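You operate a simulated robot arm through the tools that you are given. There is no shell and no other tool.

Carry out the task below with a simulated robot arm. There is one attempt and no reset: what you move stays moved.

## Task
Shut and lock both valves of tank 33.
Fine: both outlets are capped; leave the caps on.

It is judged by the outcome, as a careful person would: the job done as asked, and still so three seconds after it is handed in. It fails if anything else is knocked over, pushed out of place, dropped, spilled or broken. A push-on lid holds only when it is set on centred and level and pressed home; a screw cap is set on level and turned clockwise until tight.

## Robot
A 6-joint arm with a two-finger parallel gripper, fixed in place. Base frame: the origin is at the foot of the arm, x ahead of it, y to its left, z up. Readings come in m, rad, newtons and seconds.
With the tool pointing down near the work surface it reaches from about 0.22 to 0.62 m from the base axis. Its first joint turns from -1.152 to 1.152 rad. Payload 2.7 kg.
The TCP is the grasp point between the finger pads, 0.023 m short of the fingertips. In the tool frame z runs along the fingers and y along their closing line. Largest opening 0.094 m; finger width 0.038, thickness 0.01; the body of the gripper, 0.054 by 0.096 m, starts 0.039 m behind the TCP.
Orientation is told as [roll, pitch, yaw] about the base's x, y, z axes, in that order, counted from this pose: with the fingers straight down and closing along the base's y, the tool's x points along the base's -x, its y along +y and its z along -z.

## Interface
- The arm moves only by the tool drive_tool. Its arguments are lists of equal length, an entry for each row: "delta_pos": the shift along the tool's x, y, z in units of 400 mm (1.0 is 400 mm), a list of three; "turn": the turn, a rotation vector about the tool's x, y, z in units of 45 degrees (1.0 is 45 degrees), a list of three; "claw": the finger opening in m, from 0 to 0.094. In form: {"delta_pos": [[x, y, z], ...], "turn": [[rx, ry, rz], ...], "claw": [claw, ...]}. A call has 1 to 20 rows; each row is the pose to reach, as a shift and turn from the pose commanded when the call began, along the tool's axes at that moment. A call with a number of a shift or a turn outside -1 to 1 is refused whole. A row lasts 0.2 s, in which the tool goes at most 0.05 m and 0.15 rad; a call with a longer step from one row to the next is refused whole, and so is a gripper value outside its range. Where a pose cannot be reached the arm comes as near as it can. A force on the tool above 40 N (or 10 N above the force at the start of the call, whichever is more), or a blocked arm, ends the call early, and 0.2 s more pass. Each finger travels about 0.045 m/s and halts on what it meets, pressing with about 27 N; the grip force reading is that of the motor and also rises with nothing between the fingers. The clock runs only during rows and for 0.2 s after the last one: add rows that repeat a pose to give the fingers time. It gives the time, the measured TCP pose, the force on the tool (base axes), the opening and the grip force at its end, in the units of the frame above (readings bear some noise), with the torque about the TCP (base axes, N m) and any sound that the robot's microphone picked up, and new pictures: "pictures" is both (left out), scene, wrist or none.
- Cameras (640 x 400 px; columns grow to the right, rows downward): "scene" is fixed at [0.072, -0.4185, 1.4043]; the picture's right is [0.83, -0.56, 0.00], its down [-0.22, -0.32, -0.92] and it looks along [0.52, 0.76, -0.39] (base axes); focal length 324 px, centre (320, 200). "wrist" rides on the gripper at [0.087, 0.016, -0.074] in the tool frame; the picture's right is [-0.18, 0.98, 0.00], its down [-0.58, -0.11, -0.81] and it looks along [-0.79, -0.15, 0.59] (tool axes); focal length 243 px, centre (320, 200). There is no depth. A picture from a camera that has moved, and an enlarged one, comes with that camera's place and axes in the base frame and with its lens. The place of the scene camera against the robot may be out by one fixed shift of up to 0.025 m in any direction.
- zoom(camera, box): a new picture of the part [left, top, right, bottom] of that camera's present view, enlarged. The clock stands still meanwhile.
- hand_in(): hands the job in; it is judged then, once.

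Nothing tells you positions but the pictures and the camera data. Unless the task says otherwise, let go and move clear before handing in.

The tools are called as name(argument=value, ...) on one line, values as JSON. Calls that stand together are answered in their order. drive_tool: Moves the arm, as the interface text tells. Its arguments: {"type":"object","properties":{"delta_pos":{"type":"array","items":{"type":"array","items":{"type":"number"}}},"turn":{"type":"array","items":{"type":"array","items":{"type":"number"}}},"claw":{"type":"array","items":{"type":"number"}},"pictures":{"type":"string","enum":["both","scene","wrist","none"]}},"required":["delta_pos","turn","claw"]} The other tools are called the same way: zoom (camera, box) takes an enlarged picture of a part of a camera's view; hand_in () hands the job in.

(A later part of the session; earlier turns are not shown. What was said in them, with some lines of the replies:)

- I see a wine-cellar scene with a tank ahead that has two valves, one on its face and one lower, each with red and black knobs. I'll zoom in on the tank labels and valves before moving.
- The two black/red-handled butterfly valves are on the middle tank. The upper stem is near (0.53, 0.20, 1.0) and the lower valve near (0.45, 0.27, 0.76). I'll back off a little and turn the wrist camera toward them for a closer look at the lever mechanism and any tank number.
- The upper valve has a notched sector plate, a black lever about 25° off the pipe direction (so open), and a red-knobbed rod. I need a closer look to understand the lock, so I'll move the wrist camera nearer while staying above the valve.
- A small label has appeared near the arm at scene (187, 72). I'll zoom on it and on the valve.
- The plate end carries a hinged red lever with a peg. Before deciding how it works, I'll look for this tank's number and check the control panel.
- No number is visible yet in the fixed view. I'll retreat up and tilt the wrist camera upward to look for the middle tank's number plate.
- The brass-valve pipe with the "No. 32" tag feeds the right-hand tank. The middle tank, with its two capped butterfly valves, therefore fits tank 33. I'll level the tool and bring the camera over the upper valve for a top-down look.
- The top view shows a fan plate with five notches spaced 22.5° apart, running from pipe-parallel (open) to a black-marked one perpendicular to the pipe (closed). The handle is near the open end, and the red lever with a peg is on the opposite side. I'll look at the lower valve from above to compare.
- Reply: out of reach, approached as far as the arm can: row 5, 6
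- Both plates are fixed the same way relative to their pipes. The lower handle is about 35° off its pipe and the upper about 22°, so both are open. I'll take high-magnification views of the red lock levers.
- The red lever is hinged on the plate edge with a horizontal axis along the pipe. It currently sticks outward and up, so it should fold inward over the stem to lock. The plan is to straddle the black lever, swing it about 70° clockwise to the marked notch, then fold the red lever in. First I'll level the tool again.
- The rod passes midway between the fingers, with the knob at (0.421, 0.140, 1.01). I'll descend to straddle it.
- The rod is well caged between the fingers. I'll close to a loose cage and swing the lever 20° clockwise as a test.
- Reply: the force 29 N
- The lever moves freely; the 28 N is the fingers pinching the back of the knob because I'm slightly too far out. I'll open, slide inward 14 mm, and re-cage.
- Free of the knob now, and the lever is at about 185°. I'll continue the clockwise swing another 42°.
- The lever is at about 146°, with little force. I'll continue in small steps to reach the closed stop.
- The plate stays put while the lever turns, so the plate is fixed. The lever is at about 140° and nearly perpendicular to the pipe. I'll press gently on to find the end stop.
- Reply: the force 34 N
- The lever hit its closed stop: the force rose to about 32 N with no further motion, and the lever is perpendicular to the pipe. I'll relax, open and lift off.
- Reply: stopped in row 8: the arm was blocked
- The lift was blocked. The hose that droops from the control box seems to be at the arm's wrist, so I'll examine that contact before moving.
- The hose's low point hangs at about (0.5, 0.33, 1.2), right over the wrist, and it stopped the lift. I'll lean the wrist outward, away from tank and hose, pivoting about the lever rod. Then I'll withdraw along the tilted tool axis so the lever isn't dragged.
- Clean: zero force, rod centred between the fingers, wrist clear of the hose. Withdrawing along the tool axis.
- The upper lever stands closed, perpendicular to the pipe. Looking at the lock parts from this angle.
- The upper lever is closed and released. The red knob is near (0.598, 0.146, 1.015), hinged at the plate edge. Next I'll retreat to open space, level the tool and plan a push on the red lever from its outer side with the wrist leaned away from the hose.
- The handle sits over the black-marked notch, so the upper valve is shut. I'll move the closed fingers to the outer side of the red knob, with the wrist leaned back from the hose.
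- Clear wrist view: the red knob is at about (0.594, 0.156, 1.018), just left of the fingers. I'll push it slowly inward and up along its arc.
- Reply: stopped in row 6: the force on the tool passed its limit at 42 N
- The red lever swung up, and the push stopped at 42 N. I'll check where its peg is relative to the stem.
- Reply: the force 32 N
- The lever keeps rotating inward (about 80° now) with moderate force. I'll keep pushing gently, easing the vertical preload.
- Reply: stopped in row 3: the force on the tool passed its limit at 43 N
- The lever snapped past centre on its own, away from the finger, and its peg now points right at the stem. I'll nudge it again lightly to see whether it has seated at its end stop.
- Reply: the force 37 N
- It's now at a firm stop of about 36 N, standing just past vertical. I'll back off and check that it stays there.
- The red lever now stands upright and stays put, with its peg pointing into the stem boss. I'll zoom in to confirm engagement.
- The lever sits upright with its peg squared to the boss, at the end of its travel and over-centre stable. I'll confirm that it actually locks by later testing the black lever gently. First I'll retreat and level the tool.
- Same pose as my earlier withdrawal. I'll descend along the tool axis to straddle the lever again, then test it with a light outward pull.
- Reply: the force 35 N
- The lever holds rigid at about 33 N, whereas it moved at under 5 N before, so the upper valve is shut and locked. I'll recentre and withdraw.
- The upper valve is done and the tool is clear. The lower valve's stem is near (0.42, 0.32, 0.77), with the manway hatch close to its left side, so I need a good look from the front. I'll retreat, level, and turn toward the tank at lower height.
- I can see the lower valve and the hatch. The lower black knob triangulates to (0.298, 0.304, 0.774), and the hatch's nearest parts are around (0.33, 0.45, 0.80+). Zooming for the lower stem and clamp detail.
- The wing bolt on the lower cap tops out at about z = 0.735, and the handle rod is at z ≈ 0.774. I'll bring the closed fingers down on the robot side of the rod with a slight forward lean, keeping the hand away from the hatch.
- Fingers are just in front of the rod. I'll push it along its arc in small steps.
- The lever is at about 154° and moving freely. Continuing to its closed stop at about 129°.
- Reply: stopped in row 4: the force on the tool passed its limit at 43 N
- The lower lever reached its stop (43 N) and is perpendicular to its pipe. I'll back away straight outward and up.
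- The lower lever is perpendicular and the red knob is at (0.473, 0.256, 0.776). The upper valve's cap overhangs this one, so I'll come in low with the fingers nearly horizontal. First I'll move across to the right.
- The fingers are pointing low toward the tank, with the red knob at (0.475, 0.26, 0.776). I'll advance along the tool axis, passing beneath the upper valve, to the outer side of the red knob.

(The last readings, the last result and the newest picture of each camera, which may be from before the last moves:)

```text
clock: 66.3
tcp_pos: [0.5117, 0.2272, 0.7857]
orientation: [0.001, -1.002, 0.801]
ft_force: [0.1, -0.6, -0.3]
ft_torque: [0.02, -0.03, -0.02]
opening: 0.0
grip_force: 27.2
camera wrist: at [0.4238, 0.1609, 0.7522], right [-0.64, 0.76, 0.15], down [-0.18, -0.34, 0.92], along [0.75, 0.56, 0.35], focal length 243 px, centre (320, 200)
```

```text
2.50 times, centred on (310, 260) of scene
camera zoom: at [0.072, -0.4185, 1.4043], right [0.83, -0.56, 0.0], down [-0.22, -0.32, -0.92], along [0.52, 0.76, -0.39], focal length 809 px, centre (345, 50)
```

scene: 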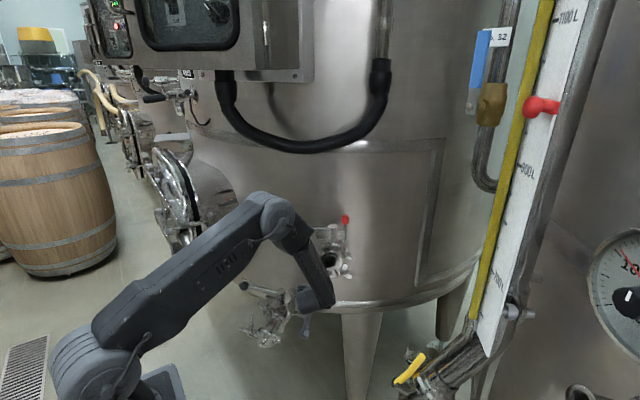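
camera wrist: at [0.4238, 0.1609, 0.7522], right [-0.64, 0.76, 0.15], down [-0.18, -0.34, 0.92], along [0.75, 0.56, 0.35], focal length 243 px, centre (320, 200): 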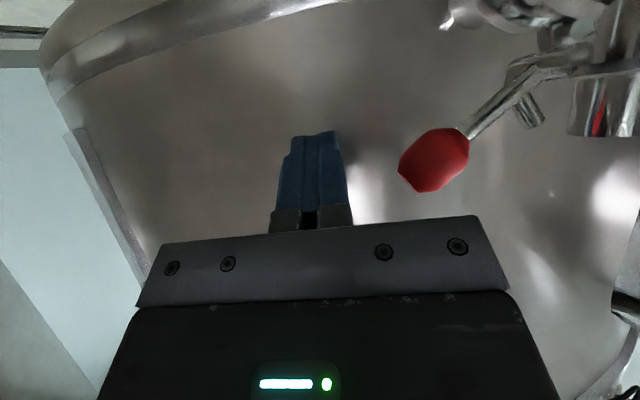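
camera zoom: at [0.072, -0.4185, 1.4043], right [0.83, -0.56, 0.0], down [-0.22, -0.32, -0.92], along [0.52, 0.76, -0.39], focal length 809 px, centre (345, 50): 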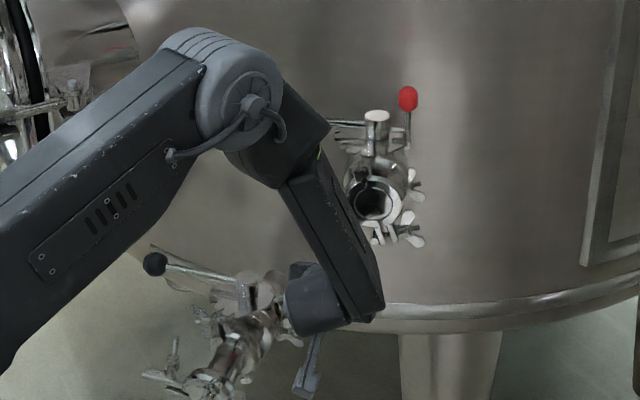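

The wrist camera has a clear view of the red lever, with the knob about 27 mm to the left of the fingers. I'll push it slowly inward.

drive_tool(delta_pos=[[0, 0.03, 0], [0, 0.055, 0], [0, 0.068, 0], [-0.003, 0.08, -0.002], [-0.005, 0.09, -0.003], [-0.007, 0.1, -0.004], [-0.0084, 0.11, -0.0054], [-0.0084, 0.118, -0.0054], [-0.0084, 0.126, -0.0054]], turn=[[0, 0, 0], [0, 0, 0], [0, 0, 0], [0, 0, 0], [0, 0, 0], [0, 0, 0], [0, 0, 0], [0, 0, 0], [0, 0, 0]], claw=[0, 0, 0, 0, 0, 0, 0, 0, 0])

zoom(camera="wrist", box=[320, 0, 560, 220])

```text
clock: 68.3
tcp_pos: [0.4747, 0.2622, 0.7882]
orientation: [0.0, -1.001, 0.8]
ft_force: [0.3, 0.4, -0.8]
ft_torque: [-0.02, 0.0, -0.02]
opening: 0.0
grip_force: 27.1
camera wrist: at [0.3877, 0.1955, 0.7566], right [-0.64, 0.76, 0.16], down [-0.18, -0.34, 0.92], along [0.75, 0.56, 0.35], focal length 243 px, centre (320, 200)
```

scene: 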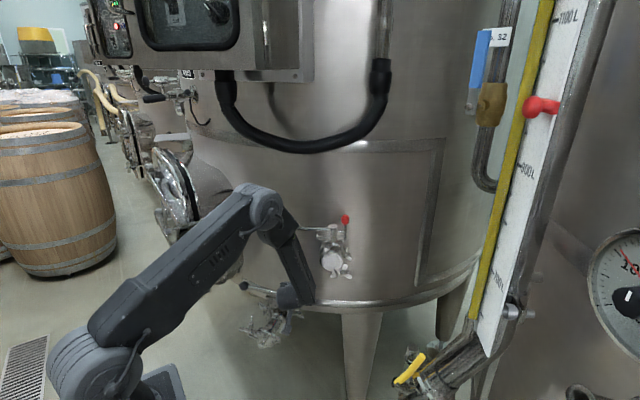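
wrist: 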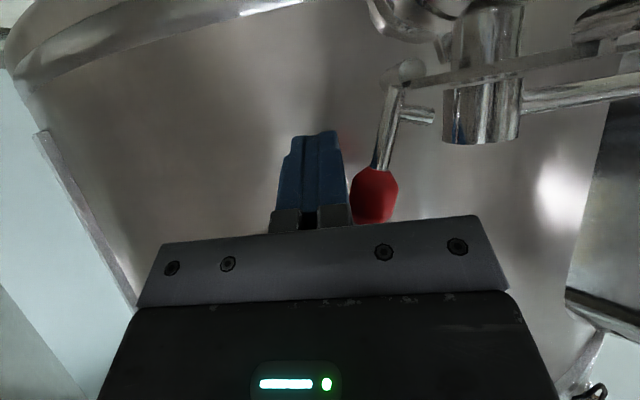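

```text
1.82 times, centred on (440, 110) of wrist
camera zoom: at [0.3877, 0.1955, 0.7566], right [-0.64, 0.76, 0.16], down [-0.18, -0.34, 0.92], along [0.75, 0.56, 0.35], focal length 441 px, centre (102, 364)
```

zoom: 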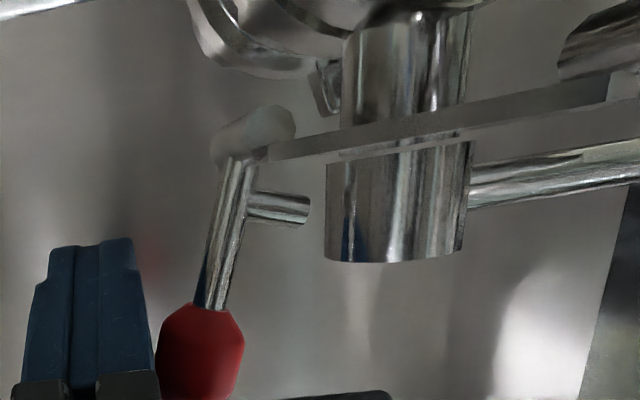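

The lever is at about 75° with no strain. The knob is getting close to the finger roots, so I'll pull the tool back 10 mm while continuing the push.

drive_tool(delta_pos=[[0, 0.0, -0.015], [0, 0.002, -0.027], [0, 0.01, -0.027], [0, 0.018, -0.027], [0, 0.026, -0.027], [0, 0.033, -0.027], [0, 0.04, -0.027]], turn=[[0, 0, 0], [0, 0, 0], [0, 0, 0], [0, 0, 0], [0, 0, 0], [0, 0, 0], [0, 0, 0]], claw=[0, 0, 0, 0, 0, 0, 0])

zoom(camera="wrist", box=[320, 0, 560, 220])

```text
clock: 70.0
tcp_pos: [0.4575, 0.2656, 0.7951]
orientation: [0.0, -1.0, 0.8]
ft_force: [1.7, -1.7, -1.9]
ft_torque: [0.02, 0.02, -0.04]
opening: 0.0
grip_force: 27.1
camera wrist: at [0.3703, 0.2, 0.7628], right [-0.63, 0.76, 0.15], down [-0.18, -0.34, 0.92], along [0.75, 0.56, 0.35], focal length 243 px, centre (320, 200)
```

scene: 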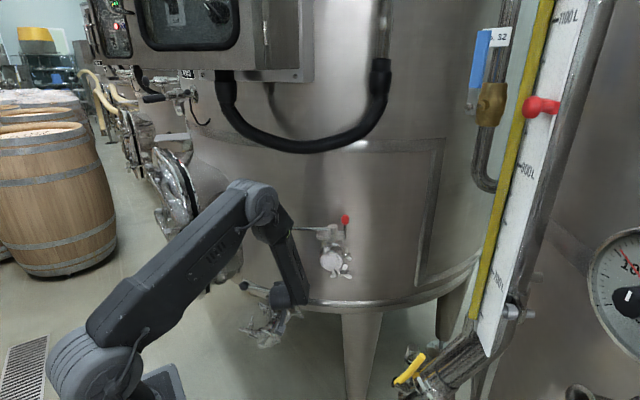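
wrist: 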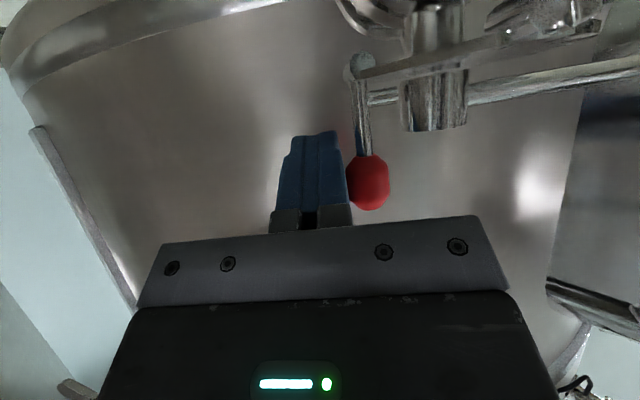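

```text
1.82 times, centred on (440, 110) of wrist
camera zoom: at [0.3703, 0.2, 0.7628], right [-0.63, 0.76, 0.15], down [-0.18, -0.34, 0.92], along [0.75, 0.56, 0.35], focal length 441 px, centre (102, 364)
```

zoom: 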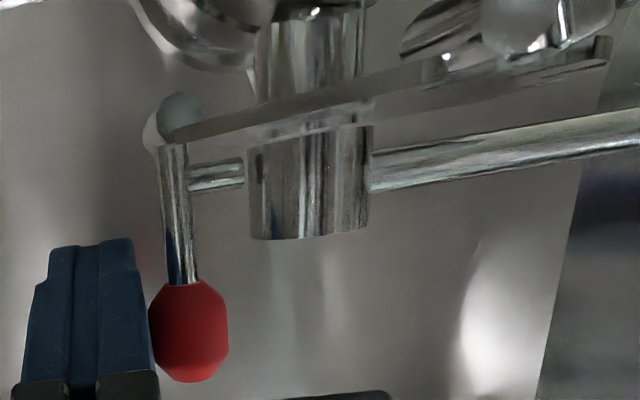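

The lever looks upright, with its peg aligned to the boss. I'll press a little more to confirm it has reached its stop.

drive_tool(delta_pos=[[0, 0.006, 0], [0, 0.012, 0], [0, 0.018, 0], [0, 0.024, 0], [0, 0.03, 0]], turn=[[0, 0, 0], [0, 0, 0], [0, 0, 0], [0, 0, 0], [0, 0, 0]], claw=[0, 0, 0, 0, 0], pictures="wrist")

zoom(camera="wrist", box=[320, 0, 560, 220])

```text
clock: 70.9
tcp_pos: [0.4576, 0.2655, 0.7955]
orientation: [0.001, -1.0, 0.778]
ft_force: [7.7, -7.7, -3.7]
ft_torque: [0.02, 0.01, -0.07]
opening: 0.0
grip_force: 26.9
stopped in row 4: the force on the tool passed its limit at 42 N (the readings are from after the stop); the commanded pose is now the measured one
camera wrist: at [0.3683, 0.2019, 0.7634], right [-0.62, 0.77, 0.16], down [-0.18, -0.33, 0.92], along [0.76, 0.55, 0.35], focal length 243 px, centre (320, 200)
```

wrist: 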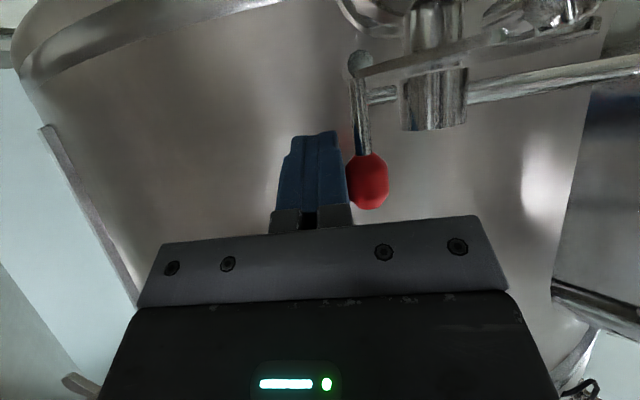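

```text
1.82 times, centred on (440, 110) of wrist
camera zoom: at [0.3683, 0.2019, 0.7634], right [-0.62, 0.77, 0.16], down [-0.18, -0.33, 0.92], along [0.76, 0.55, 0.35], focal length 441 px, centre (102, 364)
```

zoom: 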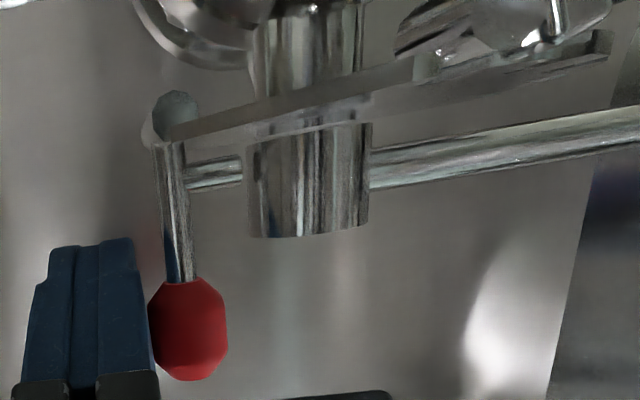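

It's at a hard stop: 42 N with no movement. I'll back off sideways, then withdraw along the tool axis the way I came.

drive_tool(delta_pos=[[0, -0.04, 0], [0, -0.08, 0], [0, -0.1, -0.06], [0, -0.1, -0.14], [0, -0.1, -0.22], [0, -0.1, -0.3], [0, -0.1, -0.38], [0, -0.1, -0.38]], turn=[[0, 0, 0], [0, 0, 0], [0, 0, 0], [0, 0, 0], [0, 0, 0], [0, 0, 0], [0, 0, 0], [0, 0, 0]], claw=[0, 0, 0, 0, 0, 0, 0, 0])

zoom(camera="scene", box=[225, 260, 335, 350])

```text
clock: 72.7
tcp_pos: [0.3933, 0.1488, 0.8775]
orientation: [0.0, -1.003, 0.786]
ft_force: [1.1, -0.2, 0.2]
ft_torque: [0.02, -0.01, 0.0]
opening: 0.0001
grip_force: 27.1
camera wrist: at [0.305, 0.0844, 0.8456], right [-0.62, 0.77, 0.16], down [-0.18, -0.34, 0.92], along [0.76, 0.55, 0.35], focal length 243 px, centre (320, 200)
```

scene: 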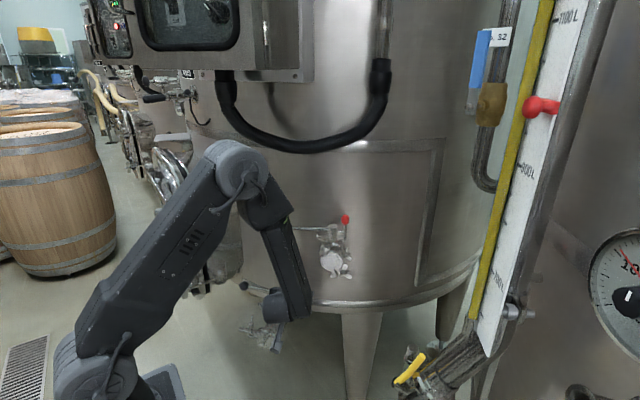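
wrist: 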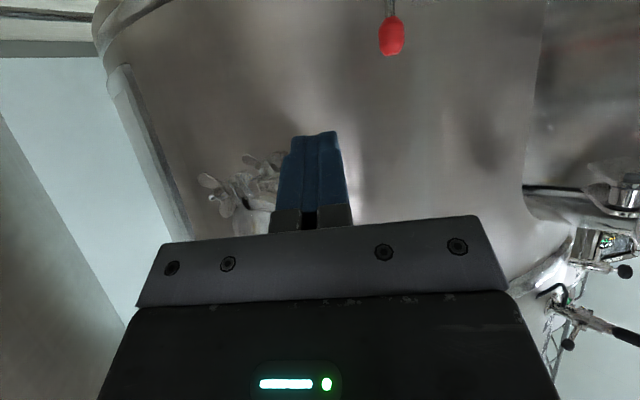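

```text
4.44 times, centred on (280, 305) of scene
camera zoom: at [0.072, -0.4185, 1.4043], right [0.83, -0.56, 0.0], down [-0.22, -0.32, -0.92], along [0.52, 0.76, -0.39], focal length 1438 px, centre (498, -267)
```

zoom: 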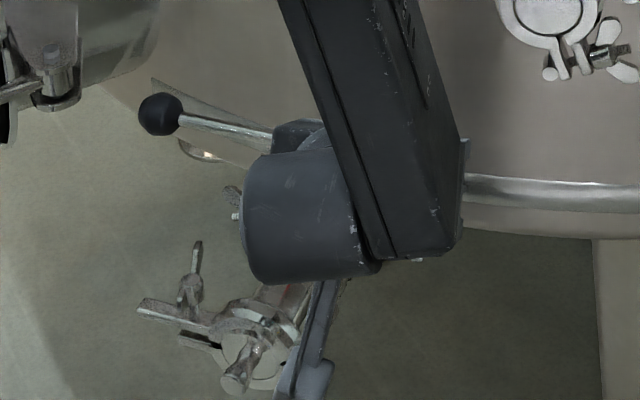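

drive_tool(delta_pos=[[-0.02, 0, -0.06], [-0.05, 0, -0.12], [-0.08, 0, -0.18], [-0.11, 0, -0.25], [-0.14, 0, -0.32], [-0.17, 0, -0.38], [-0.18, 0, -0.4125], [-0.18, 0, -0.4125]], turn=[[0, 0.14, 0], [0, 0.28, 0], [0, 0.43, 0], [0, 0.58, 0], [0, 0.73, 0], [0, 0.88, 0], [0, 1, 0], [0, 1, 0]], claw=[0, 0, 0, 0, 0, 0, 0, 0])

zoom(camera="scene", box=[225, 260, 335, 350])

zoom(camera="scene", box=[280, 205, 380, 285])

zoom(camera="scene", box=[275, 270, 315, 310])

```text
clock: 74.5
tcp_pos: [0.3222, 0.0777, 1.027]
orientation: [-0.001, -0.215, 0.785]
ft_force: [0.4, 0.8, 0.2]
ft_torque: [0.02, 0.04, 0.02]
opening: 0.0
grip_force: 26.5
camera wrist: at [0.24, 0.0192, 1.0824], right [-0.57, 0.82, 0.04], down [0.36, 0.2, 0.91], along [0.74, 0.53, -0.41], focal length 243 px, centre (320, 200)
```

scene: 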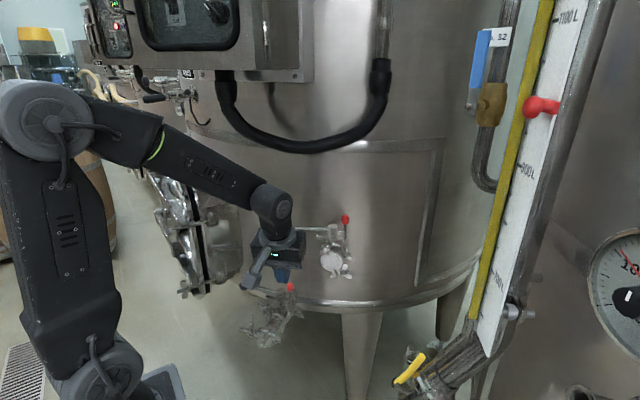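
wrist: 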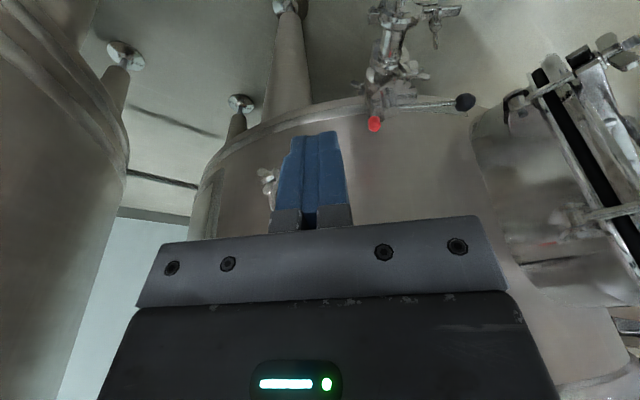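

```text
4.44 times, centred on (280, 305) of scene
camera zoom: at [0.072, -0.4185, 1.4043], right [0.83, -0.56, 0.0], down [-0.22, -0.32, -0.92], along [0.52, 0.76, -0.39], focal length 1438 px, centre (498, -267)
```

zoom: 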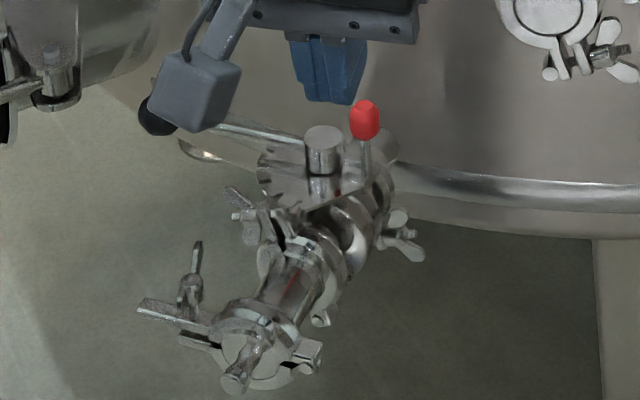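

```text
5.00 times, centred on (330, 245) of scene
camera zoom: at [0.072, -0.4185, 1.4043], right [0.83, -0.56, 0.0], down [-0.22, -0.32, -0.92], along [0.52, 0.76, -0.39], focal length 1617 px, centre (270, -25)
```

zoom: 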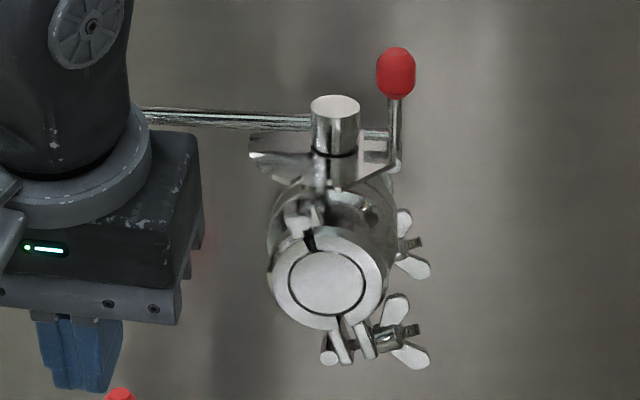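

```text
10.00 times, centred on (295, 290) of scene
camera zoom: at [0.072, -0.4185, 1.4043], right [0.83, -0.56, 0.0], down [-0.22, -0.32, -0.92], along [0.52, 0.76, -0.39], focal length 3235 px, centre (570, -700)
```

zoom: 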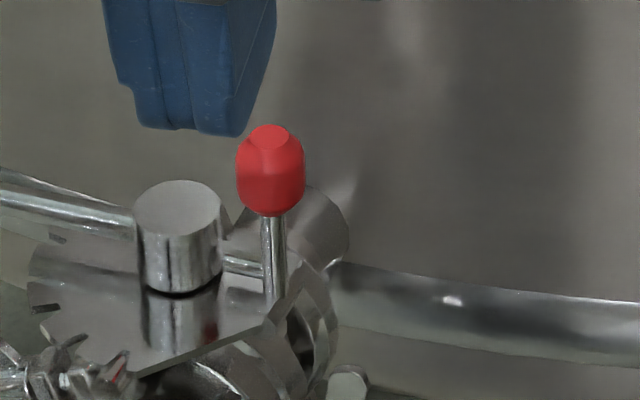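

Both red levers stand upright and both black levers are perpendicular to their pipes. I'll check the lower lever's alignment with its closed notch from this view.

zoom(camera="wrist", box=[355, 60, 485, 140])

zoom(camera="scene", box=[200, 100, 420, 240])

```text
4.92 times, centred on (420, 100) of wrist
camera zoom: at [0.24, 0.0192, 1.0824], right [-0.57, 0.82, 0.04], down [0.36, 0.2, 0.91], along [0.74, 0.53, -0.41], focal length 1194 px, centre (-172, 692)
```

zoom: 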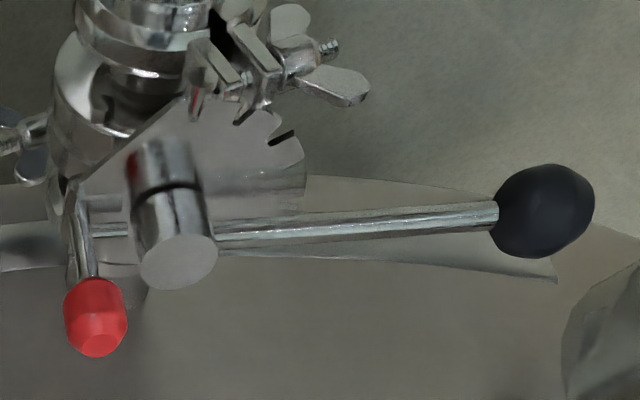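

```text
2.86 times, centred on (310, 170) of scene
camera zoom: at [0.072, -0.4185, 1.4043], right [0.83, -0.56, 0.0], down [-0.22, -0.32, -0.92], along [0.52, 0.76, -0.39], focal length 924 px, centre (349, 286)
```

zoom: 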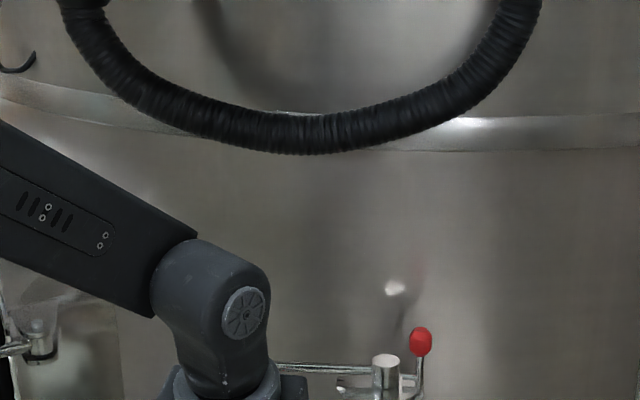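

On the lower valve the handle, stem and lock peg are all in line at the closed notch, and the hose is hanging as before. I'll raise the arm clear before handing in.

drive_tool(delta_pos=[[0.03, -0.02, -0.08], [0.04, -0.04, -0.18], [0.05, -0.06, -0.28], [0.06, -0.08, -0.38], [0.06, -0.08, -0.42], [0.06, -0.08, -0.42], [0.06, -0.08, -0.42]], turn=[[0, 0.05, 0], [0, 0.1, 0], [0, 0.15, 0], [0, 0.2, 0], [0, 0.27, 0], [0, 0.27, 0], [0, 0.27, 0]], claw=[0, 0.0, 0.02, 0.03, 0.03, 0.03, 0.03])

zoom(camera="scene", box=[220, 200, 380, 360])

```text
clock: 76.1
tcp_pos: [0.3037, 0.013, 1.1876]
orientation: [0.0, -0.003, 0.785]
ft_force: [1.1, -0.4, -0.2]
ft_torque: [0.01, -0.02, 0.0]
opening: 0.0301
grip_force: 0.0
camera wrist: at [0.2313, -0.0356, 1.2622], right [-0.56, 0.83, 0.0], down [0.49, 0.33, 0.81], along [0.67, 0.46, -0.59], focal length 243 px, centre (320, 200)
```

scene: 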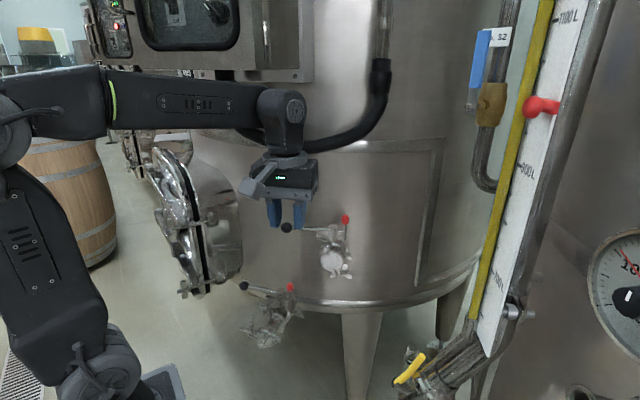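
wrist: 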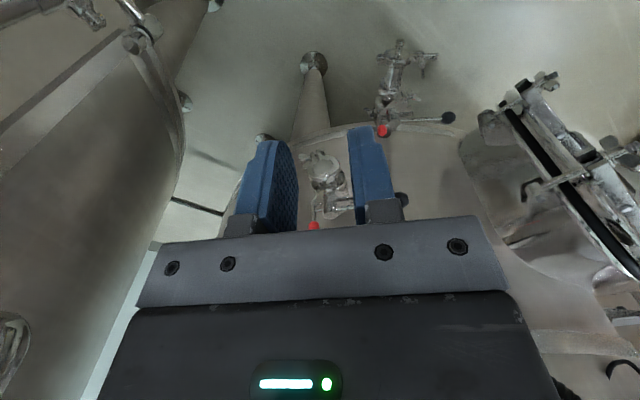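

```text
2.50 times, centred on (300, 280) of scene
camera zoom: at [0.072, -0.4185, 1.4043], right [0.83, -0.56, 0.0], down [-0.22, -0.32, -0.92], along [0.52, 0.76, -0.39], focal length 809 px, centre (370, 0)
```

zoom: 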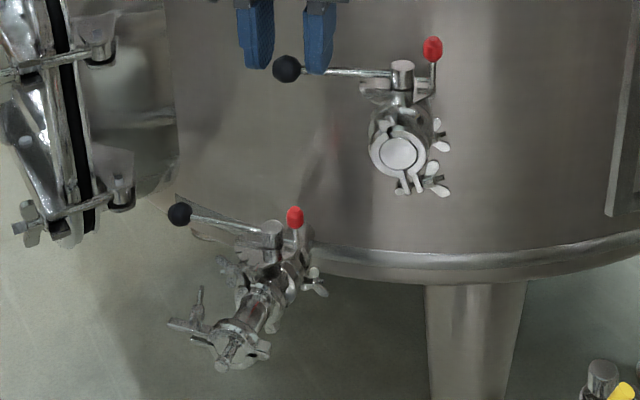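

Both valves show the black lever perpendicular to its pipe and the red lock lever upright. The caps are still on, the surroundings look unchanged, and the arm is clear, so I'm handing the job in.

hand_in()

```text
The job is handed in.
```

I shut and locked both valves on the middle tank, left both outlet caps on, and moved the arm clear before handing in.

- **Tank number:** I never saw a "33" label. The only tag in view, "No. 32", hangs on the pipe feeding the right-hand tank. I took the middle tank, with its two capped butterfly valves, to be tank 33.
- **Upper valve:** The black lever is at its closed stop and the red lock lever is upright. I pulled on the black lever afterwards with about 33 N and it did not move, so the lock is holding.
- **Lower valve:** The black lever is at its closed stop, and the red lock lever is upright against a firm stop. The black lever, stem and lock peg line up. I did not pull-test this one.
- **Hose contact:** While I was working the upper lever, the robot's wrist touched the hose hanging from the control box, which blocked a lift. I leaned the wrist away and withdrew. In later pictures the hose hangs as before.
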